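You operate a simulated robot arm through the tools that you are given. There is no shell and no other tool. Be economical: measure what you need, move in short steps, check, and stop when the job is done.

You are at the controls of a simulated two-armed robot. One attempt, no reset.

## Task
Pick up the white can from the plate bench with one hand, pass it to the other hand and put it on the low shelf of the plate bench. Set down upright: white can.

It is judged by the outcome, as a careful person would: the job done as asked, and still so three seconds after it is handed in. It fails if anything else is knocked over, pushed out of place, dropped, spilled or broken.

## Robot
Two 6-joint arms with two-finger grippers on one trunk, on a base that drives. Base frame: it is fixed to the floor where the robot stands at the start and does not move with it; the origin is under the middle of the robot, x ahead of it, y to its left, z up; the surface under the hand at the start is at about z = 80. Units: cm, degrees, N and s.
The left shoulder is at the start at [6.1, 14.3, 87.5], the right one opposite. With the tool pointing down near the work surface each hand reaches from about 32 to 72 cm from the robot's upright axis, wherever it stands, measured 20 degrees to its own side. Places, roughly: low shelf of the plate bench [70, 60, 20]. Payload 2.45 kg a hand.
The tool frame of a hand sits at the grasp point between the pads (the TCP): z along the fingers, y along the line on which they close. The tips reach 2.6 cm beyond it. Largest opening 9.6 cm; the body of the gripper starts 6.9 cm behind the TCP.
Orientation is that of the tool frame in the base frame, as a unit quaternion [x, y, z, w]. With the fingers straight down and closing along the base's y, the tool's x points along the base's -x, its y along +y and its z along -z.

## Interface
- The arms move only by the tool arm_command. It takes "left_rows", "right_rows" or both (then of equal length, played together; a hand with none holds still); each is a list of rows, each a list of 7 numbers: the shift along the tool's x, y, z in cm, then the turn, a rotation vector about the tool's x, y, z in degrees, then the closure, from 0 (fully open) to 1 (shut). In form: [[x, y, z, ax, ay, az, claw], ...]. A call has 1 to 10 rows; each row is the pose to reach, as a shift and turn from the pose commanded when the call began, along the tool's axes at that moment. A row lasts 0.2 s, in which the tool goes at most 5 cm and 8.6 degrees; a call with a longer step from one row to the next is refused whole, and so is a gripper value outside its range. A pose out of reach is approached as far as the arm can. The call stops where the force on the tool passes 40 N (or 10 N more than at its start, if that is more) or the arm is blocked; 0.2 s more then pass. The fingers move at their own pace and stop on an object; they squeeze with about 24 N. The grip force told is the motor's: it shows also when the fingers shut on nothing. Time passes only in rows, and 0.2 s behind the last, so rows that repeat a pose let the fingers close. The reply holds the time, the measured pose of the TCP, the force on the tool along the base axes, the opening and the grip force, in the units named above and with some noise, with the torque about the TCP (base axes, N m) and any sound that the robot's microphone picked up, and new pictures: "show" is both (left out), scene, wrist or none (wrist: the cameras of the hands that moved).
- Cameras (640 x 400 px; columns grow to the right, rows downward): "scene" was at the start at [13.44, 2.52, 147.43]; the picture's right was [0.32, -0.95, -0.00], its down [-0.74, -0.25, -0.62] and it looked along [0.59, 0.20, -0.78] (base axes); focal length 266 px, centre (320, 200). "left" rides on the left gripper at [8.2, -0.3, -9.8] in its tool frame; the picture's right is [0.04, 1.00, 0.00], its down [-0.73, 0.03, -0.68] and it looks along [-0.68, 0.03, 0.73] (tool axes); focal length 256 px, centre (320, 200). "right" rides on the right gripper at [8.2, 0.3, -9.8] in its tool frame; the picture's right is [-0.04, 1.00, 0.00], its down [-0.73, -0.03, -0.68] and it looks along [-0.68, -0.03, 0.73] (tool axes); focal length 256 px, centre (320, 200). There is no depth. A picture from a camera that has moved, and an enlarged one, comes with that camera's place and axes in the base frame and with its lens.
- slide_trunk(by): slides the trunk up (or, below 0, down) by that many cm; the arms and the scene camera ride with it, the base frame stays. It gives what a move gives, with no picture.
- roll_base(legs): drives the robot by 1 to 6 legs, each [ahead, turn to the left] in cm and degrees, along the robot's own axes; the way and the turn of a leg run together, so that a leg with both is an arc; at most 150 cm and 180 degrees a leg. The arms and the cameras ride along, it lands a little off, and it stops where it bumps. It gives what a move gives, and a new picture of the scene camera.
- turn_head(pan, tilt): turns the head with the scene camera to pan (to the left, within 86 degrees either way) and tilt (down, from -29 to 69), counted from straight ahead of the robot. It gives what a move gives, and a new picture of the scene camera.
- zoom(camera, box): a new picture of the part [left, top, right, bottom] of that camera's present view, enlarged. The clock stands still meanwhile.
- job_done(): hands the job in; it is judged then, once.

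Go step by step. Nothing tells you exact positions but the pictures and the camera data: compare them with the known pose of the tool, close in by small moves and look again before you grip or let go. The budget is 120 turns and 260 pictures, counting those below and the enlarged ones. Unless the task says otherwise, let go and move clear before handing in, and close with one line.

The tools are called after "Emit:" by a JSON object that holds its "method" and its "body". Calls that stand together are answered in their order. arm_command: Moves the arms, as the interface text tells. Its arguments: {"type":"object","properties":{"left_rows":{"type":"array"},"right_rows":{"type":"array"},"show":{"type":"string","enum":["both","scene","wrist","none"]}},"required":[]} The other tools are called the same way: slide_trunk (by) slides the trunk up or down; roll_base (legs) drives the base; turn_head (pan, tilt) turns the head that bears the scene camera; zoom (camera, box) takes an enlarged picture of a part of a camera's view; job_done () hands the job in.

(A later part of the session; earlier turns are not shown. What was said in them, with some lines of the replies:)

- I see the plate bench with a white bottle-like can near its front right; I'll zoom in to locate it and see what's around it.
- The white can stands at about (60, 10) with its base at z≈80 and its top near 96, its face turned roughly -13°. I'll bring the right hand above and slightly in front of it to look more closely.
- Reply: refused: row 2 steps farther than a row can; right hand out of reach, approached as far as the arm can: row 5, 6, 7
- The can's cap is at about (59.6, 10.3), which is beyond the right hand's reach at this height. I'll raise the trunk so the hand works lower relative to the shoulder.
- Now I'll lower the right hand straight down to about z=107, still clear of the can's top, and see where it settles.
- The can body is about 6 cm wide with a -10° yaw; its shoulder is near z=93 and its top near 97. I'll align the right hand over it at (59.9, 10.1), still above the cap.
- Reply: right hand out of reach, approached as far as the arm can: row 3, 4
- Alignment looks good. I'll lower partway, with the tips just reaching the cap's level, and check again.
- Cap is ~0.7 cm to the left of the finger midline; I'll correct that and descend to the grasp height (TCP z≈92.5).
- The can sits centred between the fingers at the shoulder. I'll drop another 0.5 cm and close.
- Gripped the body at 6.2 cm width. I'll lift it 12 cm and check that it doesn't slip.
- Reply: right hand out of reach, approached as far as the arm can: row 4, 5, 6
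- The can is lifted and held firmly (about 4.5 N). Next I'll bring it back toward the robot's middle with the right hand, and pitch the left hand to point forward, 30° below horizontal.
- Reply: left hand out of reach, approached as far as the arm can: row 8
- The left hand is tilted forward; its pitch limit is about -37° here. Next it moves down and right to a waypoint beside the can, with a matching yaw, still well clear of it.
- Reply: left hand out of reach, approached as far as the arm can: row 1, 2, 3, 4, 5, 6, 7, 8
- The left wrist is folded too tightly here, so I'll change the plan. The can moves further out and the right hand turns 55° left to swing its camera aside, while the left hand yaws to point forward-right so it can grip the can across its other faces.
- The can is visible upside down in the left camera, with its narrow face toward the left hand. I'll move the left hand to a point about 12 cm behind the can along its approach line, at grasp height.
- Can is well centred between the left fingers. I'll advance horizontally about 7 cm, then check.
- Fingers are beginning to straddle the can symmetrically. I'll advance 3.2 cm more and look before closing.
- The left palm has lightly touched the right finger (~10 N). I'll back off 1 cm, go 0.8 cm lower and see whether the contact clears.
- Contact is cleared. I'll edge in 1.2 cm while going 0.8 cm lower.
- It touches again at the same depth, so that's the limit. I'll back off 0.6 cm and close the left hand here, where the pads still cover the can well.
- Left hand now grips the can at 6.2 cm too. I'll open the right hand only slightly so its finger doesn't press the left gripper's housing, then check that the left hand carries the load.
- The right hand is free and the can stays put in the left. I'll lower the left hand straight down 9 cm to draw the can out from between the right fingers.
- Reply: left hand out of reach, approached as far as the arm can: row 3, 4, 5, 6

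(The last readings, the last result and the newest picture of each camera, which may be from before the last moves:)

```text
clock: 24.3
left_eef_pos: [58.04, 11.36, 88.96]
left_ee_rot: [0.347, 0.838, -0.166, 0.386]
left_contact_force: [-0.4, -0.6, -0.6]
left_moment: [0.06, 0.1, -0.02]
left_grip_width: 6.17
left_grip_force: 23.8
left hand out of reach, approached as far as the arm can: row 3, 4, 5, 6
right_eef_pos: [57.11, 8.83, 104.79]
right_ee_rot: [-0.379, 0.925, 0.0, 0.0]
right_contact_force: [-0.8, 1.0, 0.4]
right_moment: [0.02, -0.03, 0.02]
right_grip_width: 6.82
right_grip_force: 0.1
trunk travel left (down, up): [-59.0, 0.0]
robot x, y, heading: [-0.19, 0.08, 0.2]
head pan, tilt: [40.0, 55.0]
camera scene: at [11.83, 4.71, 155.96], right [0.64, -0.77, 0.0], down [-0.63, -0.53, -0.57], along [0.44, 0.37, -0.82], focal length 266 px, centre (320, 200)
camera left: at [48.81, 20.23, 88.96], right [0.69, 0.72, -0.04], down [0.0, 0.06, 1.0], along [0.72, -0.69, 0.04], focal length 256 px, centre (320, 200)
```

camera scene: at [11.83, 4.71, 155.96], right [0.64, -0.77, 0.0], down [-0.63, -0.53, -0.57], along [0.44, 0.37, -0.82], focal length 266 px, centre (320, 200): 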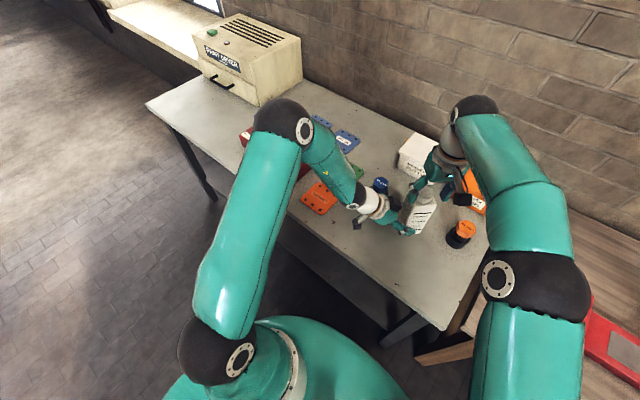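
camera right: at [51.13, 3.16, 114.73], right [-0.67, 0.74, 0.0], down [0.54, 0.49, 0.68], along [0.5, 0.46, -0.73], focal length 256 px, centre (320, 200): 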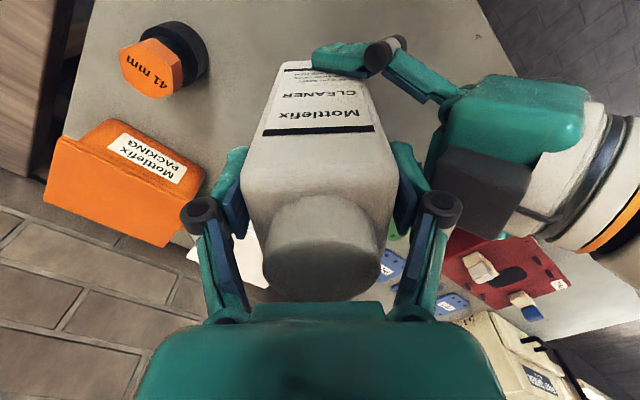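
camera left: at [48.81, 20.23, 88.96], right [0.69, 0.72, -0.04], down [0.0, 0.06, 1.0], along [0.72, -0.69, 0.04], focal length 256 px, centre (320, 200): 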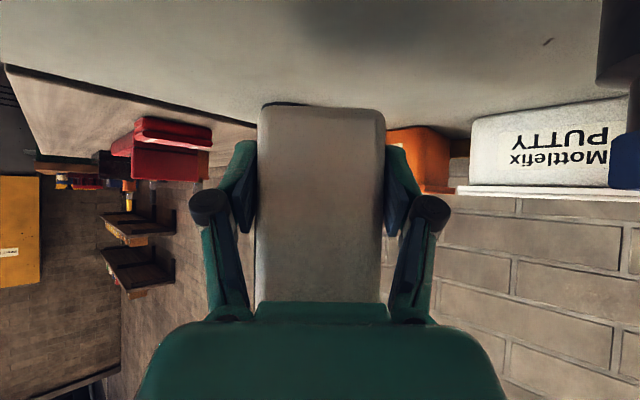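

The can has dropped about 7.5 cm in the left hand and its top is now about level with the right fingertips. I'll raise the right hand a bit and look.

Emit:
{"method": "arm_command", "body": {"right_rows": [[0, 0, -1, 0, 0, 0, 0.29], [0, 0, -2.5, 0, 0, 0, 0.29], [0, 0, -4, 0, 0, 0, 0.29], [0, 0, -4, 0, 0, 0, 0.29]]}}

```text
clock: 25.3
left_eef_pos: [58.08, 11.49, 88.95]
left_ee_rot: [0.347, 0.839, -0.166, 0.386]
left_contact_force: [0.3, -0.2, 1.2]
left_moment: [0.03, 0.08, -0.01]
left_grip_width: 6.19
left_grip_force: 23.6
right_eef_pos: [57.13, 8.68, 108.71]
right_ee_rot: [-0.378, 0.926, 0.0, -0.001]
right_contact_force: [0.4, 0.2, 0.4]
right_moment: [0.01, -0.02, 0.0]
right_grip_width: 6.8
right_grip_force: 0.0
trunk travel left (down, up): [-59.0, 0.0]
robot x, y, heading: [0.04, -0.26, -0.1]
head pan, tilt: [40.0, 55.0]
camera scene: at [11.88, 4.71, 155.96], right [0.64, -0.77, 0.0], down [-0.63, -0.53, -0.57], along [0.44, 0.37, -0.82], focal length 266 px, centre (320, 200)
camera right: at [51.15, 3.2, 118.68], right [-0.67, 0.74, 0.0], down [0.54, 0.49, 0.68], along [0.5, 0.46, -0.73], focal length 256 px, centre (320, 200)
```

scene: 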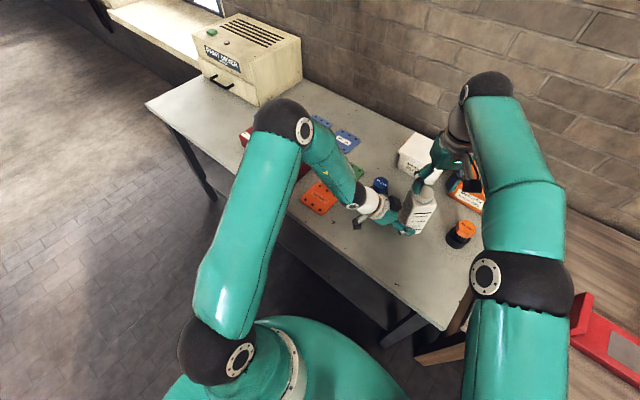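
right: 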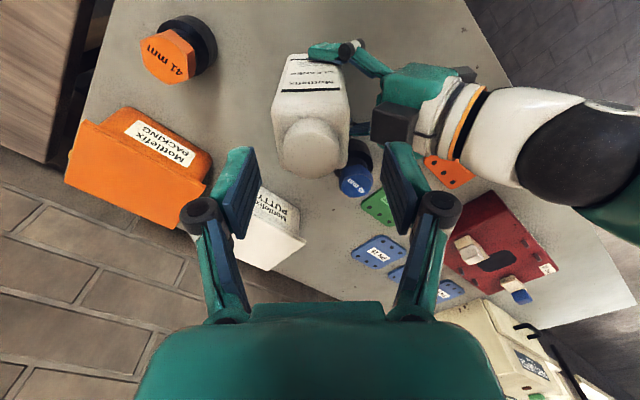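

The can is clear of the right hand and held upright by the left. I'll retract the right hand up and back to the right, and then lift the left a little.

Emit:
{"method": "arm_command", "body": {"right_rows": [[0, 0, -3, 0, 0, 0, 0.29], [2, -1, -6, 0, 0, 0, 0.29], [6, -2.5, -7, 0, 0, 0, 0.29], [10, -4, -7, 0, 0, 0, 0.29], [14, -5.6, -7, 0, 0, 0, 0.29], [18, -7.2, -7, 0, 0, 0, 0.29]]}}

```text
clock: 26.7
left_eef_pos: [58.0, 11.39, 88.89]
left_ee_rot: [0.347, 0.838, -0.165, 0.387]
left_contact_force: [0.2, 0.0, 0.1]
left_moment: [0.08, 0.09, -0.02]
left_grip_width: 6.19
left_grip_force: 24.1
right_eef_pos: [49.2, -9.03, 115.68]
right_ee_rot: [-0.378, 0.926, 0.001, 0.0]
right_contact_force: [0.9, -0.1, -0.6]
right_moment: [-0.02, -0.01, -0.01]
right_grip_width: 6.82
right_grip_force: 0.0
right hand out of reach, approached as far as the arm can: row 1
trunk travel left (down, up): [-59.0, 0.0]
robot x, y, heading: [0.17, 0.17, -0.1]
head pan, tilt: [40.0, 55.0]
camera scene: at [11.78, 4.62, 155.97], right [0.64, -0.77, 0.0], down [-0.63, -0.53, -0.57], along [0.44, 0.37, -0.82], focal length 266 px, centre (320, 200)
camera right: at [43.17, -14.64, 125.57], right [-0.67, 0.74, 0.0], down [0.54, 0.49, 0.68], along [0.5, 0.46, -0.73], focal length 256 px, centre (320, 200)
```

scene: 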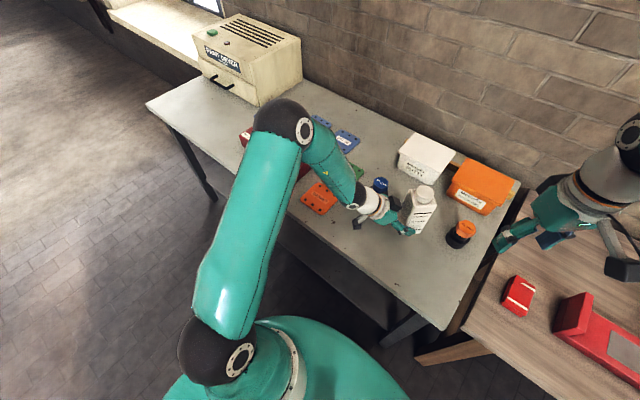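
right: 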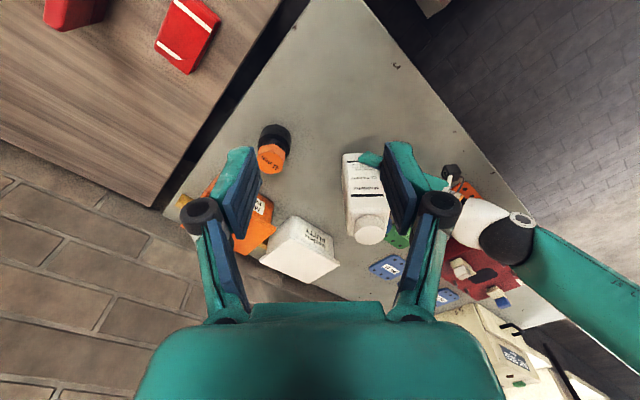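

Right hand is clear. Now I'll lift the left hand 8 cm straight up with the can.

Emit:
{"method": "arm_command", "body": {"left_rows": [[-1.5, 0, -1.3, 0, 0, 0, 1], [-3.1, 0, -2.6, 0, 0, 0, 1], [-4.6, 0, -3.9, 0, 0, 0, 1], [-6.13, 0, -5.14, 0, 0, 0, 1], [-6.13, 0, -5.14, 0, 0, 0, 1]], "show": "wrist"}}

```text
clock: 27.9
left_eef_pos: [58.01, 11.37, 96.71]
left_ee_rot: [0.346, 0.838, -0.159, 0.391]
left_contact_force: [0.8, -0.2, -3.8]
left_moment: [0.05, 0.06, -0.01]
left_grip_width: 6.19
left_grip_force: 23.9
right_eef_pos: [49.31, -8.84, 115.72]
right_ee_rot: [-0.378, 0.926, 0.001, 0.0]
right_contact_force: [0.1, -0.5, -0.1]
right_moment: [0.01, 0.0, 0.01]
right_grip_width: 6.82
right_grip_force: 0.1
trunk travel left (down, up): [-59.0, 0.0]
robot x, y, heading: [0.08, -0.03, 0.2]
head pan, tilt: [40.0, 55.0]
camera left: at [48.78, 20.14, 96.75], right [0.68, 0.73, -0.03], down [-0.01, 0.05, 1.0], along [0.73, -0.68, 0.05], focal length 256 px, centre (320, 200)
```

left: 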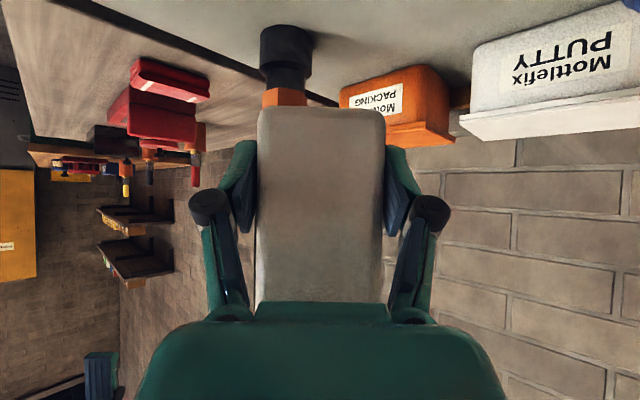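

The left hand carries the can's weight. I'll yaw it 45° left so the tool points straight ahead, and check that this posture is reachable.

Emit:
{"method": "arm_command", "body": {"left_rows": [[0.3, 0.9, -0.4, -5.75, 0, -4.82, 1], [0.6, 1.9, -0.7, -11.5, 0, -9.63, 1], [0.9, 2.8, -1.1, -17.25, 0, -14.45, 1], [1.2, 3.8, -1.45, -23, 0, -19.27, 1], [1.5, 4.7, -1.8, -28.75, 0, -24.1, 1], [1.82, 5.66, -2.17, -34.5, 0, -28.9, 1], [1.82, 5.66, -2.17, -34.5, 0, -28.9, 1]]}}

```text
clock: 29.5
left_eef_pos: [59.3, 17.2, 96.87]
left_ee_rot: [0.16, 0.926, -0.1, 0.328]
left_contact_force: [0.0, 0.0, -4.2]
left_moment: [0.05, 0.11, 0.01]
left_grip_width: 6.18
left_grip_force: 23.6
left hand out of reach, approached as far as the arm can: row 2, 3, 4, 5, 6, 7
right_eef_pos: [49.38, -8.97, 115.71]
right_ee_rot: [-0.379, 0.925, 0.001, -0.001]
right_contact_force: [-0.5, 0.5, 0.5]
right_moment: [-0.01, 0.0, -0.04]
right_grip_width: 6.82
right_grip_force: 0.1
trunk travel left (down, up): [-59.0, 0.0]
robot x, y, heading: [-0.06, 0.48, 0.2]
head pan, tilt: [40.0, 55.0]
camera scene: at [11.86, 4.66, 155.96], right [0.64, -0.77, 0.0], down [-0.63, -0.53, -0.57], along [0.44, 0.37, -0.82], focal length 266 px, centre (320, 200)
camera left: at [47.6, 21.63, 99.21], right [0.34, 0.94, -0.11], down [0.16, 0.05, 0.99], along [0.93, -0.35, -0.13], focal length 256 px, centre (320, 200)
```

scene: 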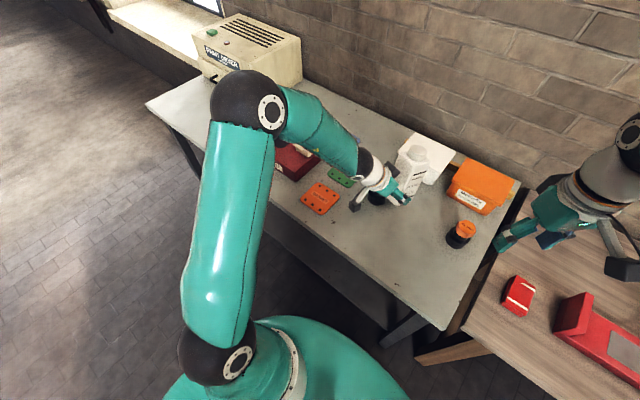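
left: 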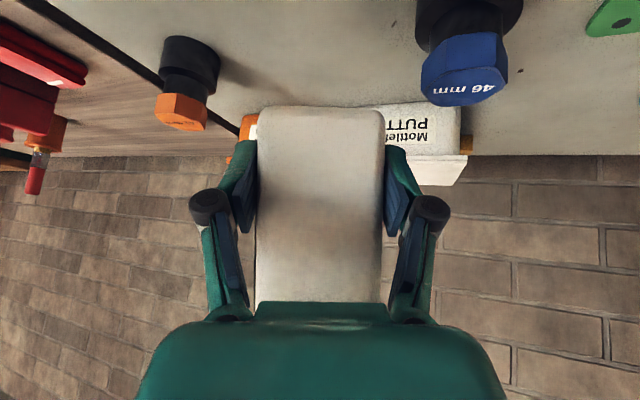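

Pointing forward this close in is beyond the wrist's range (the tool pitched steeper), so I'll need to reach farther out for that posture. I'll lift a bit and back the robot away from the bench before re-posing in free space.

Emit:
{"method": "arm_command", "body": {"left_rows": [[-1.3, -0.16, -1.5, 0, 0, 0, 1], [-2.6, -0.32, -3, 0, 0, 0, 1], [-3.83, -0.48, -4.6, 0, 0, 0, 1]], "show": "none"}}

Emit:
{"method": "roll_base", "body": {"legs": [[-45, 0]]}}

```text
clock: 30.3
left_eef_pos: [59.41, 17.3, 103.0]
left_ee_rot: [0.16, 0.926, -0.102, 0.327]
left_contact_force: [-1.0, -0.1, -3.9]
left_moment: [0.03, 0.08, -0.02]
left_grip_width: 6.17
left_grip_force: 23.9
left hand out of reach, approached as far as the arm can: row 1, 2
right_eef_pos: [49.15, -9.11, 115.79]
right_ee_rot: [-0.378, 0.926, 0.0, 0.0]
right_contact_force: [0.7, 0.7, 0.6]
right_moment: [0.01, -0.04, -0.02]
right_grip_width: 6.8
right_grip_force: 0.1
trunk travel left (down, up): [-59.0, 0.0]
robot x, y, heading: [0.1, 0.01, -0.2]
head pan, tilt: [40.0, 55.0]
```

```text
clock: 33.0
left_eef_pos: [14.98, 17.5, 102.96]
left_ee_rot: [0.16, 0.926, -0.101, 0.328]
left_contact_force: [-0.4, 0.5, -3.7]
left_moment: [0.04, 0.1, -0.01]
left_grip_width: 6.18
left_grip_force: 24.0
right_eef_pos: [4.99, -8.75, 115.77]
right_ee_rot: [-0.38, 0.925, 0.0, 0.0]
right_contact_force: [-0.5, -0.3, 0.1]
right_moment: [-0.01, -0.03, 0.02]
right_grip_width: 6.81
right_grip_force: 0.1
trunk travel left (down, up): [-59.0, 0.0]
robot x, y, heading: [-44.31, 0.09, 0.3]
head pan, tilt: [40.0, 55.0]
camera scene: at [-32.62, 4.73, 155.97], right [0.65, -0.76, 0.0], down [-0.62, -0.53, -0.57], along [0.44, 0.37, -0.82], focal length 266 px, centre (320, 200)
```

scene: 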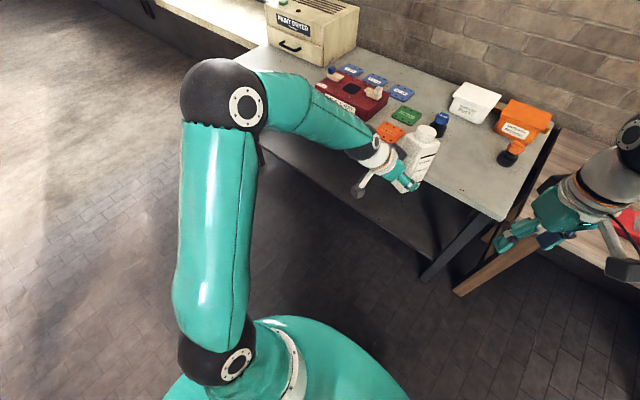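

There is now open floor between the robot and the bench. I'll lower the trunk and look at the shelf.

Emit:
{"method": "slide_trunk", "body": {"by": -55}}

Emit:
{"method": "turn_head", "body": {"pan": 25, "tilt": 30}}

```text
refused: -55 is not a number from -40 to 40
```

```text
clock: 33.9
left_eef_pos: [14.94, 17.35, 103.02]
left_ee_rot: [0.16, 0.926, -0.1, 0.327]
left_contact_force: [0.0, 0.2, -4.1]
left_moment: [0.04, 0.1, -0.02]
left_grip_width: 6.16
left_grip_force: 23.7
right_eef_pos: [5.06, -8.79, 115.81]
right_ee_rot: [-0.381, 0.925, 0.001, 0.0]
right_contact_force: [0.3, -0.2, 0.1]
right_moment: [0.02, 0.01, -0.02]
right_grip_width: 6.85
right_grip_force: 0.0
trunk travel left (down, up): [-59.0, 0.0]
robot x, y, heading: [-44.19, -0.12, 0.2]
head pan, tilt: [25.0, 30.0]
camera scene: at [-29.84, 3.92, 159.55], right [0.43, -0.9, 0.0], down [-0.45, -0.21, -0.87], along [0.78, 0.37, -0.5], focal length 266 px, centre (320, 200)
```

scene: 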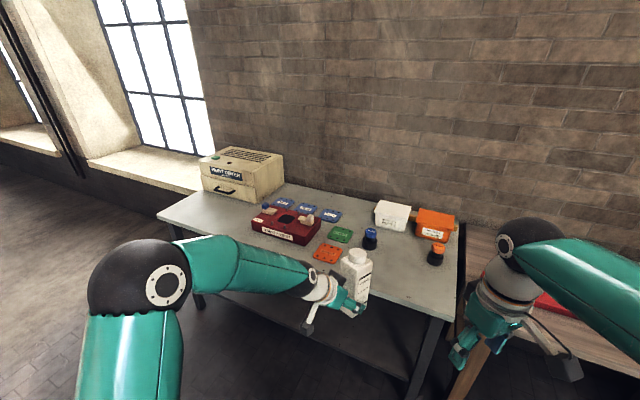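

Emit:
{"method": "slide_trunk", "body": {"by": -40}}

Emit:
{"method": "turn_head", "body": {"pan": 25, "tilt": 32}}

```text
clock: 37.7
left_eef_pos: [14.9, 17.33, 62.95]
left_ee_rot: [0.16, 0.926, -0.102, 0.328]
left_contact_force: [-0.2, 0.5, -3.5]
left_moment: [0.04, 0.09, 0.01]
left_grip_width: 6.18
left_grip_force: 24.1
right_eef_pos: [4.87, -8.84, 75.66]
right_ee_rot: [-0.381, 0.924, -0.001, 0.0]
right_contact_force: [0.5, -0.9, -0.6]
right_moment: [0.01, 0.0, 0.0]
right_grip_width: 6.83
right_grip_force: 0.0
trunk travel left (down, up): [-19.0, 40.0]
robot x, y, heading: [-44.32, 0.12, 0.1]
head pan, tilt: [25.0, 30.0]
```

```text
clock: 38.4
left_eef_pos: [14.96, 17.36, 62.96]
left_ee_rot: [0.16, 0.926, -0.1, 0.328]
left_contact_force: [-0.1, -0.1, -3.6]
left_moment: [0.03, 0.09, 0.0]
left_grip_width: 6.19
left_grip_force: 24.0
right_eef_pos: [5.03, -8.79, 75.73]
right_ee_rot: [-0.381, 0.925, 0.001, -0.001]
right_contact_force: [-0.8, -0.3, 0.2]
right_moment: [-0.04, 0.02, -0.02]
right_grip_width: 6.81
right_grip_force: 0.1
trunk travel left (down, up): [-19.0, 40.0]
robot x, y, heading: [-44.39, -0.17, 0.4]
head pan, tilt: [25.0, 32.0]
camera scene: at [-29.95, 3.88, 119.25], right [0.43, -0.9, 0.0], down [-0.48, -0.23, -0.85], along [0.77, 0.36, -0.53], focal length 266 px, centre (320, 200)
```

scene: 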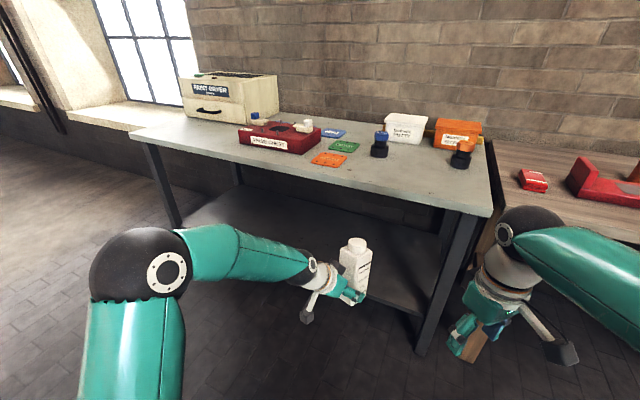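

The low shelf under the bench is visible and looks empty. I'll lower the trunk the rest of the way and look at it more closely.

Emit:
{"method": "slide_trunk", "body": {"by": -19}}

Emit:
{"method": "turn_head", "body": {"pan": 25, "tilt": 30}}

Emit:
{"method": "zoom", "body": {"camera": "scene", "box": [100, 90, 500, 340]}}

```text
clock: 40.4
left_eef_pos: [14.91, 17.39, 43.92]
left_ee_rot: [0.159, 0.926, -0.101, 0.328]
left_contact_force: [-0.4, 0.1, -3.6]
left_moment: [0.04, 0.08, -0.02]
left_grip_width: 6.17
left_grip_force: 24.7
right_eef_pos: [5.0, -8.93, 56.82]
right_ee_rot: [-0.381, 0.925, 0.0, 0.001]
right_contact_force: [0.4, 0.4, -1.0]
right_moment: [0.01, -0.01, -0.01]
right_grip_width: 6.82
right_grip_force: 0.2
trunk travel left (down, up): [0.0, 59.0]
robot x, y, heading: [-44.61, -0.01, 0.4]
head pan, tilt: [25.0, 32.0]
```

```text
clock: 41.1
left_eef_pos: [14.97, 17.38, 43.94]
left_ee_rot: [0.16, 0.926, -0.101, 0.327]
left_contact_force: [0.5, -0.4, -4.3]
left_moment: [0.04, 0.09, 0.0]
left_grip_width: 6.19
left_grip_force: 24.0
right_eef_pos: [4.92, -8.86, 56.75]
right_ee_rot: [-0.381, 0.924, 0.0, 0.0]
right_contact_force: [1.3, -0.3, 0.2]
right_moment: [0.06, -0.03, 0.02]
right_grip_width: 6.83
right_grip_force: 0.0
trunk travel left (down, up): [0.0, 59.0]
robot x, y, heading: [-44.23, -0.06, 0.3]
head pan, tilt: [25.0, 30.0]
camera scene: at [-29.89, 3.92, 100.56], right [0.43, -0.9, 0.0], down [-0.45, -0.21, -0.87], along [0.78, 0.37, -0.5], focal length 266 px, centre (320, 200)
```

scene: 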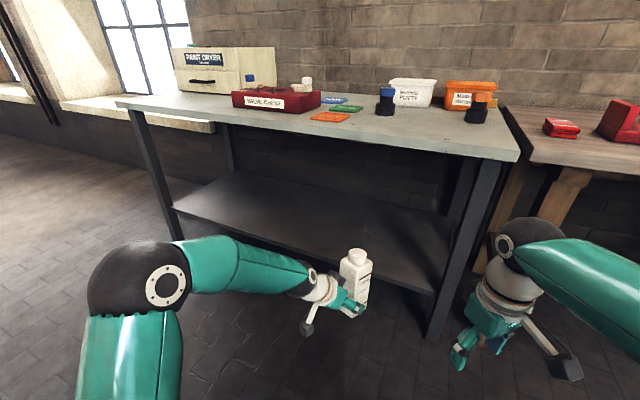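

```text
1.60 times, centred on (300, 215) of scene
camera zoom: at [-29.89, 3.92, 100.56], right [0.43, -0.9, 0.0], down [-0.45, -0.21, -0.87], along [0.78, 0.37, -0.5], focal length 426 px, centre (352, 176)
```

zoom: 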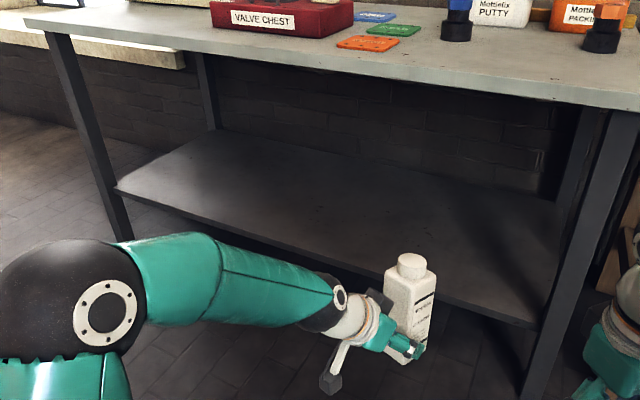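

The shelf's front edge is at x≈51.5, top z≈20, spanning y≈-5 to 137, and is empty. I'll test the extended placing posture in free space: can upright, tool pointing ahead 40° down, hand about 75 cm from the robot's axis.

Emit:
{"method": "arm_command", "body": {"left_rows": [[-1.0, 1.5, 2.4, -1, -0.6, -0.7, 1], [-2.0, 3.0, 4.8, -4, -2.4, -2.6, 1], [-3.0, 4.4, 7.2, -7.5, -4.5, -4.8, 1], [-4.0, 5.9, 9.6, -11, -6.6, -7, 1], [-5.0, 7.4, 12, -15, -9, -9.6, 1], [-5.9, 8.8, 14.4, -18.4, -11, -11.8, 1], [-5.9, 8.8, 14.4, -18.4, -11, -11.8, 1]]}}

```text
clock: 42.7
left_eef_pos: [30.87, 20.04, 35.88]
left_ee_rot: [0.0, 0.906, 0.0, 0.424]
left_contact_force: [0.3, -0.2, -4.2]
left_moment: [0.02, 0.09, 0.01]
left_grip_width: 6.18
left_grip_force: 23.6
left hand out of reach, approached as far as the arm can: row 3
right_eef_pos: [4.94, -8.86, 56.74]
right_ee_rot: [-0.381, 0.925, 0.001, -0.001]
right_contact_force: [-0.6, -0.3, 0.7]
right_moment: [0.0, 0.0, 0.04]
right_grip_width: 6.83
right_grip_force: 0.1
trunk travel left (down, up): [0.0, 59.0]
robot x, y, heading: [-44.21, -0.28, 0.2]
head pan, tilt: [25.0, 30.0]
camera scene: at [-29.87, 3.92, 100.56], right [0.43, -0.9, 0.0], down [-0.45, -0.21, -0.87], along [0.78, 0.37, -0.5], focal length 266 px, centre (320, 200)
camera left: at [18.11, 19.62, 35.89], right [-0.03, 1.0, -0.03], down [-0.05, 0.03, 1.0], along [1.0, 0.03, 0.05], focal length 256 px, centre (320, 200)
```

scene: 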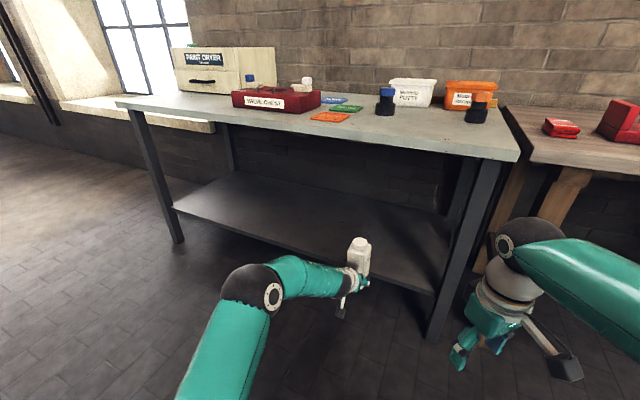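
left: 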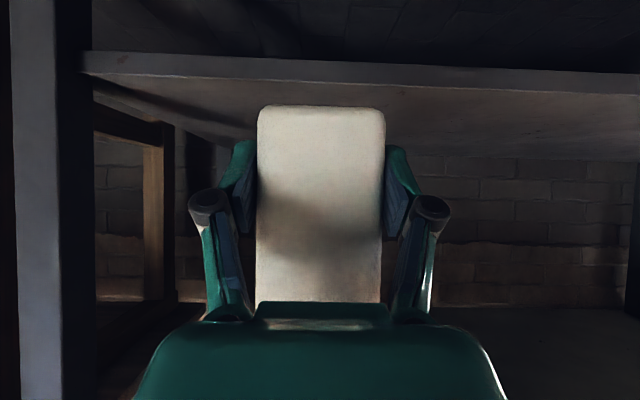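

The posture works here, with the can upright. I'll test lowering 8 cm in free space, to near placing height, to make sure it's reachable.

Emit:
{"method": "arm_command", "body": {"left_rows": [[2, 0, 1.7, 0, 0, 0, 1], [4, 0, 3.4, 0, 0, 0, 1], [6.13, 0, 5.14, 0, 0, 0, 1], [8.4, 0, 7.07, 0, 0, 0, 1], [8.4, 0, 7.07, 0, 0, 0, 1]]}}

```text
clock: 43.9
left_eef_pos: [30.74, 20.16, 24.94]
left_ee_rot: [-0.001, 0.906, 0.001, 0.424]
left_contact_force: [-1.2, -0.8, -4.0]
left_moment: [0.0, 0.11, 0.0]
left_grip_width: 6.19
left_grip_force: 24.1
right_eef_pos: [5.0, -8.94, 56.71]
right_ee_rot: [-0.381, 0.924, 0.002, 0.0]
right_contact_force: [-0.5, 0.1, -0.1]
right_moment: [-0.01, 0.0, 0.01]
right_grip_width: 6.79
right_grip_force: 0.0
trunk travel left (down, up): [0.0, 59.0]
robot x, y, heading: [-44.25, -0.0, 0.4]
head pan, tilt: [25.0, 30.0]
camera scene: at [-29.86, 3.92, 100.56], right [0.43, -0.9, 0.0], down [-0.45, -0.21, -0.87], along [0.78, 0.37, -0.5], focal length 266 px, centre (320, 200)
camera left: at [18.03, 19.67, 24.97], right [-0.03, 1.0, -0.03], down [-0.05, 0.03, 1.0], along [1.0, 0.03, 0.05], focal length 256 px, centre (320, 200)
```

scene: 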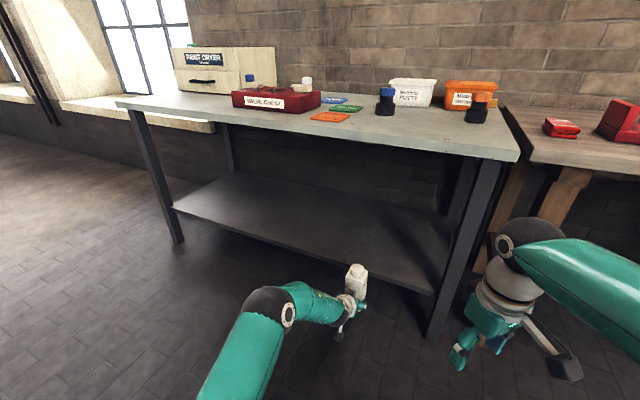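
left: 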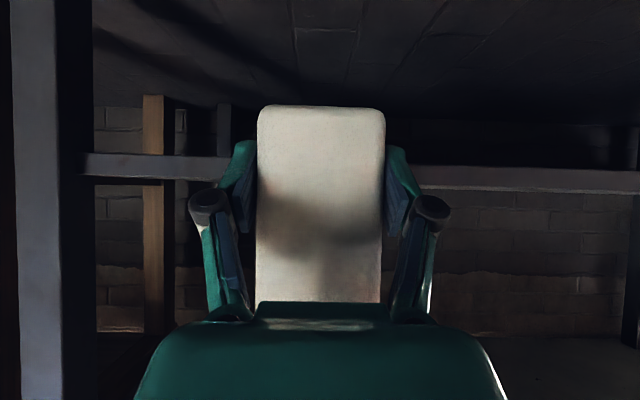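

The posture is fine at z≈25. I'll zoom in to pin down the shelf edge height before committing.

Emit:
{"method": "zoom", "body": {"camera": "left", "box": [400, 100, 640, 250]}}

Emit:
{"method": "zoom", "body": {"camera": "scene", "box": [300, 180, 500, 340]}}

```text
2.67 times, centred on (520, 175) of left
camera zoom: at [18.03, 19.67, 24.97], right [-0.03, 1.0, -0.03], down [-0.05, 0.03, 1.0], along [1.0, 0.03, 0.05], focal length 683 px, centre (-213, 267)
```

zoom: 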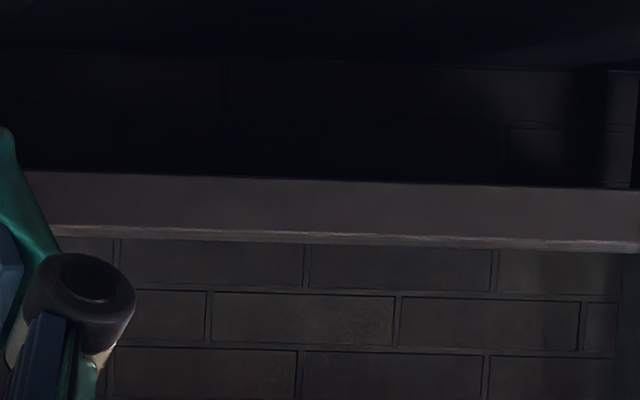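

```text
2.50 times, centred on (400, 260) of scene
camera zoom: at [-29.86, 3.92, 100.56], right [0.43, -0.9, 0.0], down [-0.45, -0.21, -0.87], along [0.78, 0.37, -0.5], focal length 666 px, centre (120, 50)
```

zoom: 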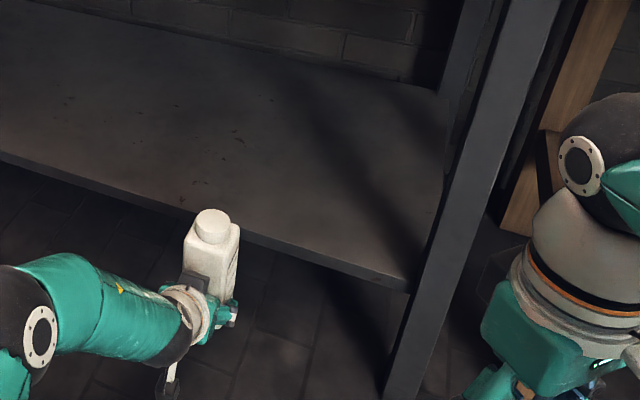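

The two views agree that the shelf top is at z≈24.4 with its front edge at x≈44.8. I'll raise the can to clear it by about 5 cm and then drive ahead 24 cm so it is over the shelf.

Emit:
{"method": "arm_command", "body": {"left_rows": [[-2, 0, -1.7, 0, 0, 0, 1], [-4, 0, -3.4, 0, 0, 0, 1], [-6.5, 0, -5.46, 0, 0, 0, 1], [-6.5, 0, -5.46, 0, 0, 0, 1]], "show": "none"}}

Emit:
{"method": "roll_base", "body": {"legs": [[12, 0]]}}

Emit:
{"method": "zoom", "body": {"camera": "left", "box": [0, 0, 640, 400]}}

```text
clock: 44.9
left_eef_pos: [30.49, 20.0, 33.58]
left_ee_rot: [0.0, 0.906, 0.0, 0.423]
left_contact_force: [-0.4, -0.1, -3.6]
left_moment: [0.03, 0.1, 0.01]
left_grip_width: 6.18
left_grip_force: 24.3
right_eef_pos: [4.88, -8.88, 56.82]
right_ee_rot: [-0.381, 0.925, 0.001, -0.001]
right_contact_force: [0.3, 0.1, -0.1]
right_moment: [-0.04, 0.0, -0.01]
right_grip_width: 6.85
right_grip_force: 0.1
trunk travel left (down, up): [0.0, 59.0]
robot x, y, heading: [-44.35, -0.02, 0.2]
head pan, tilt: [25.0, 30.0]
```

```text
clock: 46.1
left_eef_pos: [42.63, 19.9, 33.53]
left_ee_rot: [0.001, 0.906, 0.001, 0.423]
left_contact_force: [0.4, 0.3, -2.8]
left_moment: [-0.01, 0.06, 0.02]
left_grip_width: 6.17
left_grip_force: 23.6
right_eef_pos: [16.94, -8.87, 56.68]
right_ee_rot: [-0.379, 0.925, 0.001, 0.0]
right_contact_force: [-0.2, -0.8, 1.1]
right_moment: [0.03, -0.03, 0.02]
right_grip_width: 6.83
right_grip_force: 0.0
trunk travel left (down, up): [0.0, 59.0]
robot x, y, heading: [-32.17, -0.23, 0.2]
head pan, tilt: [25.0, 30.0]
camera scene: at [-17.82, 3.94, 100.56], right [0.42, -0.91, 0.0], down [-0.45, -0.21, -0.87], along [0.78, 0.37, -0.5], focal length 266 px, centre (320, 200)
```

scene: 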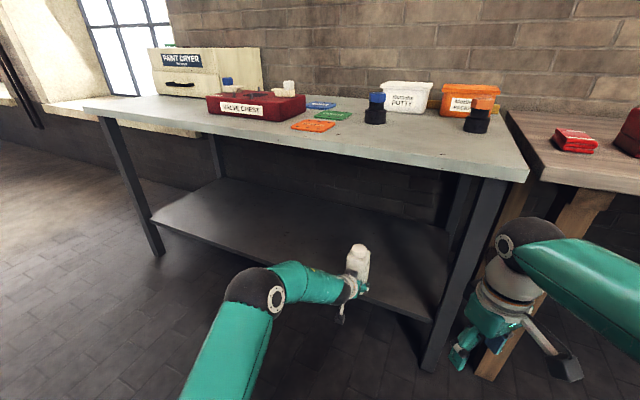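

```text
1.00 times, centred on (320, 200) of left (not enlarged: the box is as wide or as high as the picture)
camera zoom: at [29.94, 19.48, 33.56], right [-0.02, 1.0, -0.03], down [-0.05, 0.03, 1.0], along [1.0, 0.03, 0.05], focal length 256 px, centre (320, 200)
```

zoom: 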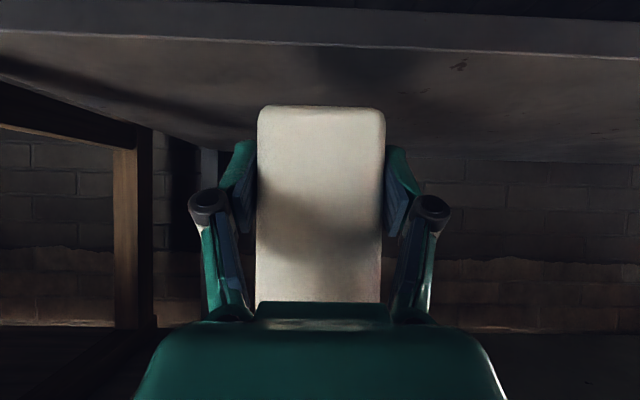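

Consistent with the shelf at z≈24. I'll continue ahead another 12.5 cm.

Emit:
{"method": "roll_base", "body": {"legs": [[12.5, 0]]}}

Emit:
{"method": "zoom", "body": {"camera": "scene", "box": [260, 200, 460, 360]}}

Emit:
{"method": "zoom", "body": {"camera": "left", "box": [0, 0, 640, 400]}}

```text
clock: 47.4
left_eef_pos: [55.01, 19.95, 33.67]
left_ee_rot: [0.0, 0.906, 0.001, 0.423]
left_contact_force: [0.3, 1.5, -3.3]
left_moment: [0.01, 0.04, -0.04]
left_grip_width: 6.19
left_grip_force: 23.9
right_eef_pos: [29.49, -8.73, 56.72]
right_ee_rot: [-0.379, 0.925, 0.001, 0.0]
right_contact_force: [-0.7, 0.0, 0.5]
right_moment: [-0.02, 0.0, -0.01]
right_grip_width: 6.82
right_grip_force: 0.0
trunk travel left (down, up): [0.0, 59.0]
robot x, y, heading: [-19.77, 0.33, -0.1]
head pan, tilt: [25.0, 30.0]
camera scene: at [-5.32, 3.98, 100.56], right [0.43, -0.91, 0.0], down [-0.45, -0.21, -0.87], along [0.78, 0.37, -0.5], focal length 266 px, centre (320, 200)
```

scene: 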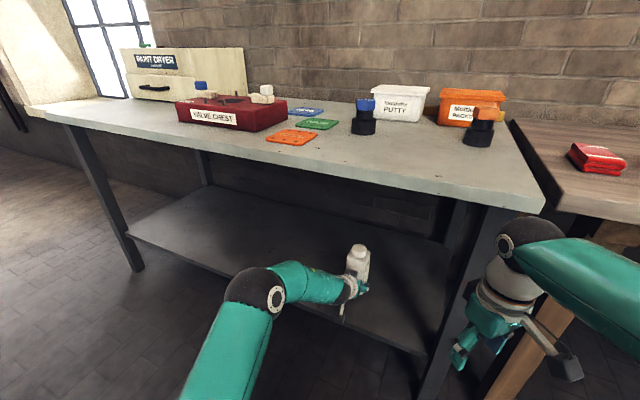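

```text
2.50 times, centred on (360, 280) of scene
camera zoom: at [-5.32, 3.98, 100.56], right [0.43, -0.91, 0.0], down [-0.45, -0.21, -0.87], along [0.78, 0.37, -0.5], focal length 666 px, centre (220, 0)
```

zoom: 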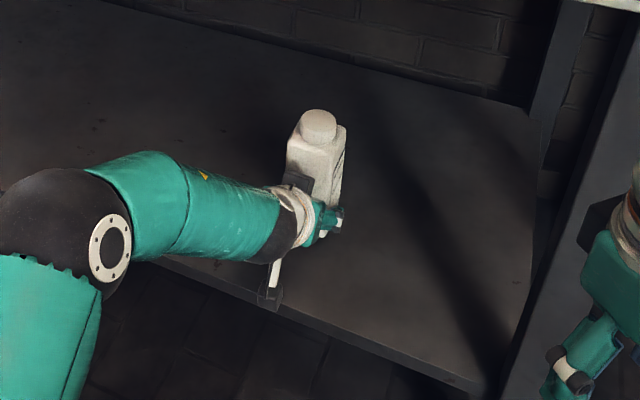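

```text
1.00 times, centred on (320, 200) of left (not enlarged: the box is as wide or as high as the picture)
camera zoom: at [42.42, 19.55, 33.59], right [-0.02, 1.0, -0.03], down [-0.05, 0.03, 1.0], along [1.0, 0.03, 0.05], focal length 256 px, centre (320, 200)
```

zoom: 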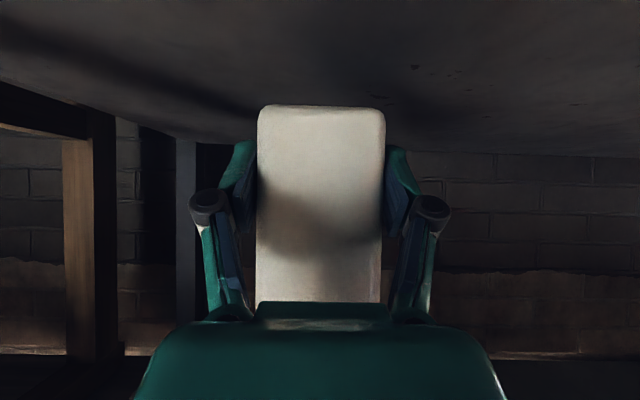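

The can is over the shelf, well behind its front edge. I'll lower it 4.5 cm and check.

Emit:
{"method": "arm_command", "body": {"left_rows": [[1.15, 0, 0.96, 0, 0, 0, 1], [2.3, 0, 1.93, 0, 0, 0, 1], [3.06, 0, 2.57, 0, 0, 0, 1], [3.45, 0, 2.89, 0, 0, 0, 1], [3.45, 0, 2.89, 0, 0, 0, 1]]}}

Emit:
{"method": "zoom", "body": {"camera": "scene", "box": [310, 220, 410, 300]}}

```text
clock: 48.6
left_eef_pos: [55.18, 19.98, 29.19]
left_ee_rot: [0.001, 0.906, 0.0, 0.423]
left_contact_force: [-0.3, 0.6, -3.9]
left_moment: [-0.01, 0.1, 0.0]
left_grip_width: 6.19
left_grip_force: 24.5
right_eef_pos: [29.48, -8.75, 56.79]
right_ee_rot: [-0.379, 0.925, 0.001, -0.001]
right_contact_force: [0.7, -0.1, -0.4]
right_moment: [0.0, -0.02, 0.0]
right_grip_width: 6.81
right_grip_force: 0.1
trunk travel left (down, up): [0.0, 59.0]
robot x, y, heading: [-19.68, -0.17, 0.1]
head pan, tilt: [25.0, 30.0]
camera scene: at [-5.31, 3.98, 100.56], right [0.43, -0.91, 0.0], down [-0.45, -0.21, -0.87], along [0.78, 0.37, -0.5], focal length 266 px, centre (320, 200)
camera left: at [42.43, 19.56, 29.17], right [-0.02, 1.0, -0.03], down [-0.05, 0.03, 1.0], along [1.0, 0.03, 0.05], focal length 256 px, centre (320, 200)
```

scene: 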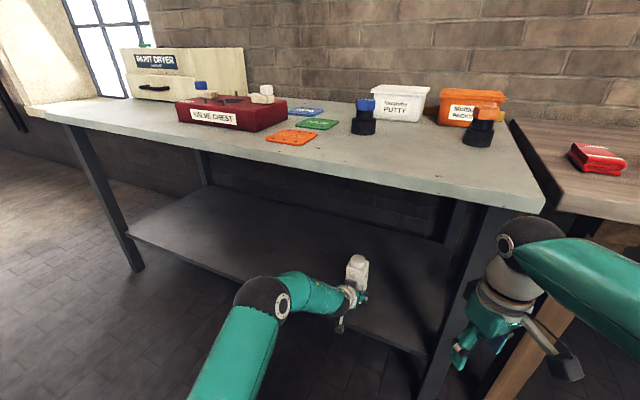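
left: 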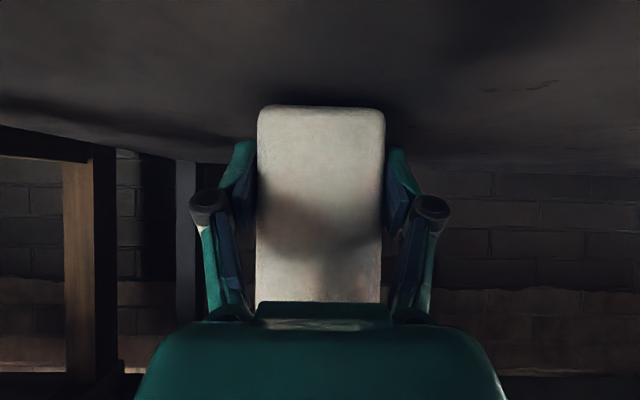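

```text
5.00 times, centred on (360, 260) of scene
camera zoom: at [-5.31, 3.98, 100.56], right [0.43, -0.91, 0.0], down [-0.45, -0.21, -0.87], along [0.78, 0.37, -0.5], focal length 1332 px, centre (120, -100)
```

zoom: 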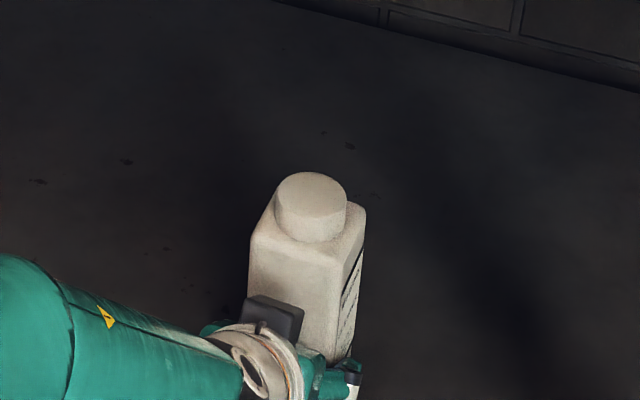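

Close to the shelf but the weight is still in the hand. I'll lower in fine steps of 0.4 cm, watching the force.

Emit:
{"method": "arm_command", "body": {"left_rows": [[0.31, 0, 0.26, 0, 0, 0, 1], [0.61, 0, 0.51, 0, 0, 0, 1], [0.61, 0, 0.51, 0, 0, 0, 1]], "show": "wrist"}}

```text
clock: 49.4
left_eef_pos: [55.2, 19.85, 28.3]
left_ee_rot: [0.001, 0.906, 0.0, 0.423]
left_contact_force: [0.1, 0.2, -3.4]
left_moment: [0.03, 0.1, 0.03]
left_grip_width: 6.17
left_grip_force: 24.4
right_eef_pos: [29.43, -8.84, 56.77]
right_ee_rot: [-0.379, 0.926, 0.001, 0.0]
right_contact_force: [-0.1, 1.1, 0.3]
right_moment: [-0.02, 0.03, 0.02]
right_grip_width: 6.83
right_grip_force: 0.1
trunk travel left (down, up): [0.0, 59.0]
robot x, y, heading: [-19.69, 0.1, 0.2]
head pan, tilt: [25.0, 30.0]
camera left: at [42.43, 19.57, 28.34], right [-0.02, 1.0, -0.03], down [-0.05, 0.03, 1.0], along [1.0, 0.03, 0.05], focal length 256 px, centre (320, 200)
```

left: 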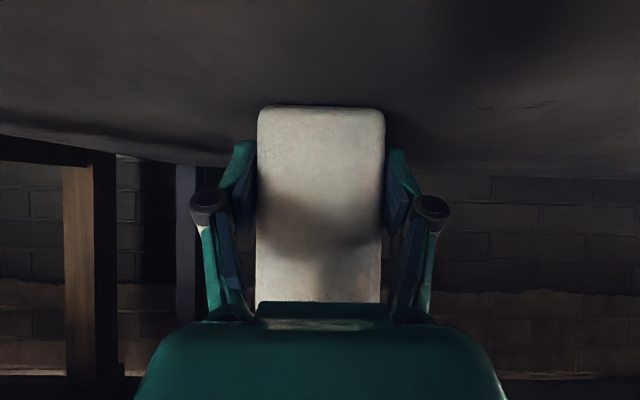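

Emit:
{"method": "arm_command", "body": {"left_rows": [[0.31, 0, 0.26, 0, 0, 0, 1], [0.31, 0, 0.26, 0, 0, 0, 1]], "show": "none"}}

```text
clock: 50.0
left_eef_pos: [55.33, 19.96, 28.33]
left_ee_rot: [0.001, 0.905, 0.001, 0.426]
left_contact_force: [-0.4, -2.0, 11.9]
left_moment: [0.18, 0.25, -0.06]
left_grip_width: 6.18
left_grip_force: 24.2
right_eef_pos: [29.38, -8.82, 56.83]
right_ee_rot: [-0.379, 0.926, 0.0, 0.0]
right_contact_force: [0.4, -0.2, -0.1]
right_moment: [-0.01, 0.01, 0.02]
right_grip_width: 6.81
right_grip_force: 0.0
trunk travel left (down, up): [0.0, 59.0]
robot x, y, heading: [-20.04, -0.28, 0.1]
head pan, tilt: [25.0, 30.0]
```

The can has touched down, with the force jumping to +12 N. I'll ease up 0.3 cm to relieve the pressing.

Emit:
{"method": "arm_command", "body": {"left_rows": [[-0.2, 0, -0.17, 0, 0, 0, 1], [-0.2, 0, -0.17, 0, 0, 0, 1]]}}

Emit:
{"method": "zoom", "body": {"camera": "scene", "box": [310, 220, 410, 300]}}

```text
clock: 50.6
left_eef_pos: [55.24, 19.86, 28.25]
left_ee_rot: [0.002, 0.906, -0.001, 0.424]
left_contact_force: [3.7, 1.4, 7.4]
left_moment: [0.4, 0.03, -0.17]
left_grip_width: 6.18
left_grip_force: 24.5
right_eef_pos: [29.46, -8.92, 56.85]
right_ee_rot: [-0.379, 0.926, 0.0, 0.0]
right_contact_force: [0.2, -0.9, -0.3]
right_moment: [-0.02, -0.01, -0.04]
right_grip_width: 6.78
right_grip_force: 0.1
trunk travel left (down, up): [0.0, 59.0]
robot x, y, heading: [-19.73, 0.04, 0.5]
head pan, tilt: [25.0, 30.0]
camera scene: at [-5.4, 3.96, 100.57], right [0.43, -0.91, 0.0], down [-0.45, -0.21, -0.87], along [0.78, 0.37, -0.5], focal length 266 px, centre (320, 200)
camera left: at [42.45, 19.56, 28.28], right [-0.03, 1.0, -0.03], down [-0.05, 0.03, 1.0], along [1.0, 0.03, 0.05], focal length 256 px, centre (320, 200)
```

scene: 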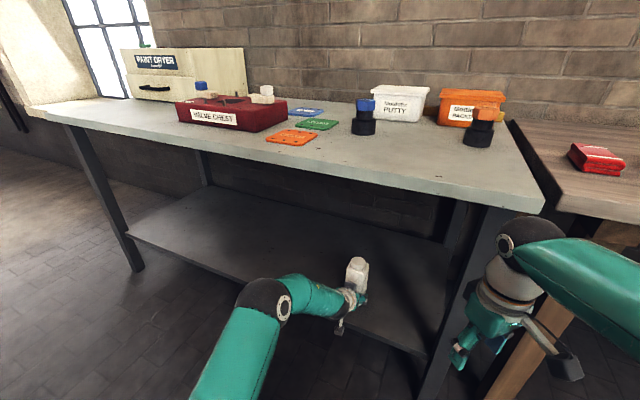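
left: 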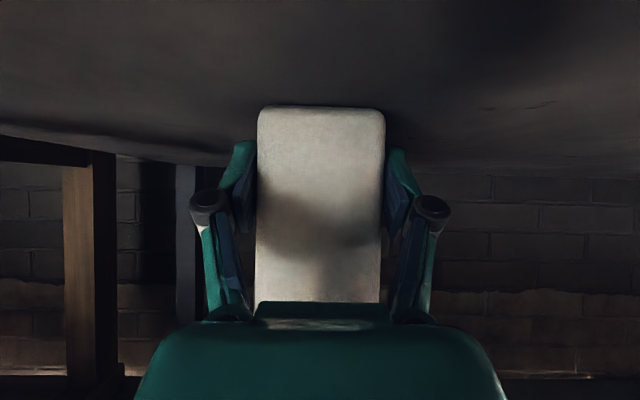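

```text
5.00 times, centred on (360, 260) of scene
camera zoom: at [-5.4, 3.96, 100.57], right [0.43, -0.91, 0.0], down [-0.45, -0.21, -0.87], along [0.78, 0.37, -0.5], focal length 1332 px, centre (120, -100)
```

zoom: 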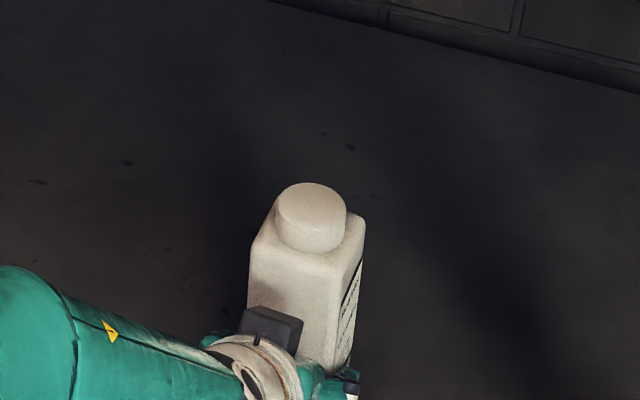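

It stands upright on the shelf, still slightly pressed. I'll ease up another 0.1 cm and open the fingers gently.

Emit:
{"method": "arm_command", "body": {"left_rows": [[-0.08, 0, -0.06, 0, 0, 0, 1], [-0.08, 0, -0.06, 0, 0, 0, 0.34], [-0.08, 0, -0.06, 0, 0, 0, 0.28], [-0.08, 0, -0.06, 0, 0, 0, 0.15], [-0.08, 0, -0.06, 0, 0, 0, 0], [-0.08, 0, -0.06, 0, 0, 0, 0]]}}

Emit:
{"method": "zoom", "body": {"camera": "scene", "box": [310, 220, 410, 300]}}

```text
clock: 52.0
left_eef_pos: [55.14, 19.89, 28.31]
left_ee_rot: [0.001, 0.906, 0.0, 0.423]
left_contact_force: [-0.7, -0.2, 0.2]
left_moment: [-0.01, 0.02, -0.02]
left_grip_width: 9.6
left_grip_force: 0.1
right_eef_pos: [29.48, -8.82, 56.86]
right_ee_rot: [-0.379, 0.925, 0.001, 0.0]
right_contact_force: [0.9, -0.5, -0.9]
right_moment: [-0.01, -0.01, -0.02]
right_grip_width: 6.84
right_grip_force: 0.0
trunk travel left (down, up): [0.0, 59.0]
robot x, y, heading: [-19.45, 0.17, 0.1]
head pan, tilt: [25.0, 30.0]
camera scene: at [-5.35, 3.97, 100.56], right [0.43, -0.91, 0.0], down [-0.45, -0.21, -0.87], along [0.78, 0.37, -0.5], focal length 266 px, centre (320, 200)
camera left: at [42.45, 19.54, 28.32], right [-0.02, 1.0, -0.03], down [-0.05, 0.03, 1.0], along [1.0, 0.03, 0.05], focal length 256 px, centre (320, 200)
```

scene: 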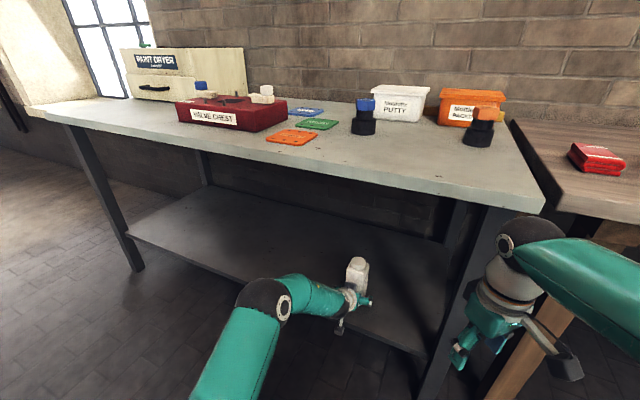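
left: 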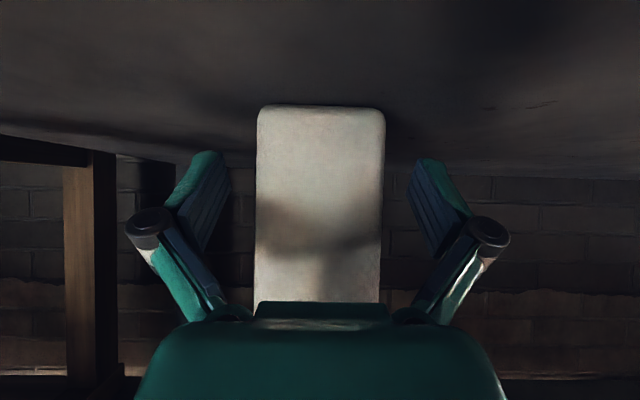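

```text
5.00 times, centred on (360, 260) of scene
camera zoom: at [-5.35, 3.97, 100.56], right [0.43, -0.91, 0.0], down [-0.45, -0.21, -0.87], along [0.78, 0.37, -0.5], focal length 1332 px, centre (120, -100)
```

zoom: 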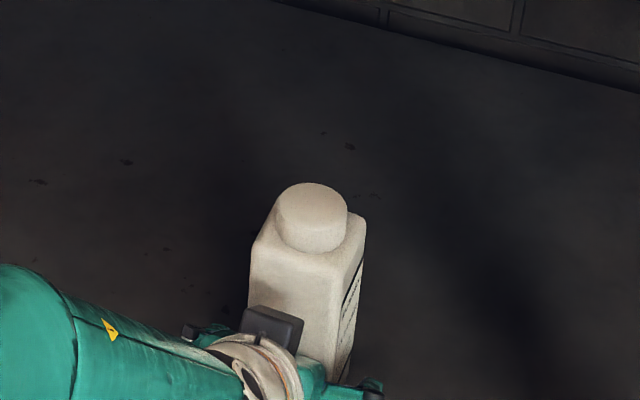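

The can stands free and upright. I'll withdraw by driving the base straight back.

Emit:
{"method": "roll_base", "body": {"legs": [[-30, 0]]}}

Emit:
{"method": "zoom", "body": {"camera": "scene", "box": [280, 160, 440, 290]}}

```text
clock: 54.0
left_eef_pos: [25.06, 19.85, 28.29]
left_ee_rot: [0.002, 0.906, 0.0, 0.424]
left_contact_force: [-0.1, 1.0, 0.4]
left_moment: [0.01, -0.01, 0.02]
left_grip_width: 9.6
left_grip_force: 0.1
right_eef_pos: [-0.63, -9.04, 56.8]
right_ee_rot: [-0.379, 0.925, 0.001, -0.001]
right_contact_force: [0.0, 0.3, 0.7]
right_moment: [-0.03, -0.05, 0.02]
right_grip_width: 6.83
right_grip_force: 0.0
trunk travel left (down, up): [0.0, 59.0]
robot x, y, heading: [-49.83, 0.29, -0.2]
head pan, tilt: [25.0, 30.0]
camera scene: at [-35.45, 3.87, 100.56], right [0.42, -0.91, 0.0], down [-0.45, -0.21, -0.87], along [0.78, 0.37, -0.5], focal length 266 px, centre (320, 200)
```

scene: 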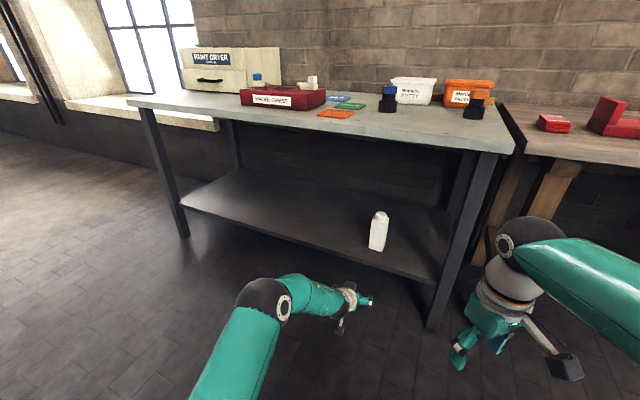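

```text
3.08 times, centred on (360, 225) of scene
camera zoom: at [-35.45, 3.87, 100.56], right [0.42, -0.91, 0.0], down [-0.45, -0.21, -0.87], along [0.78, 0.37, -0.5], focal length 820 px, centre (197, 123)
```

zoom: 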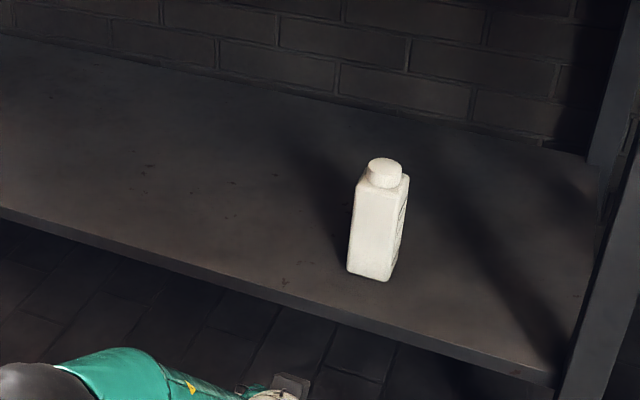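

The can stands upright on the low shelf, both hands are clear, and everything else on the bench is in place, so I'm handing in.

Emit:
{"method": "job_done", "body": {}}

```text
The job is handed in.
```

The white can was picked up with the right hand, passed to the left, and set upright on the low shelf of the plate bench. In the last pictures nothing else had moved.
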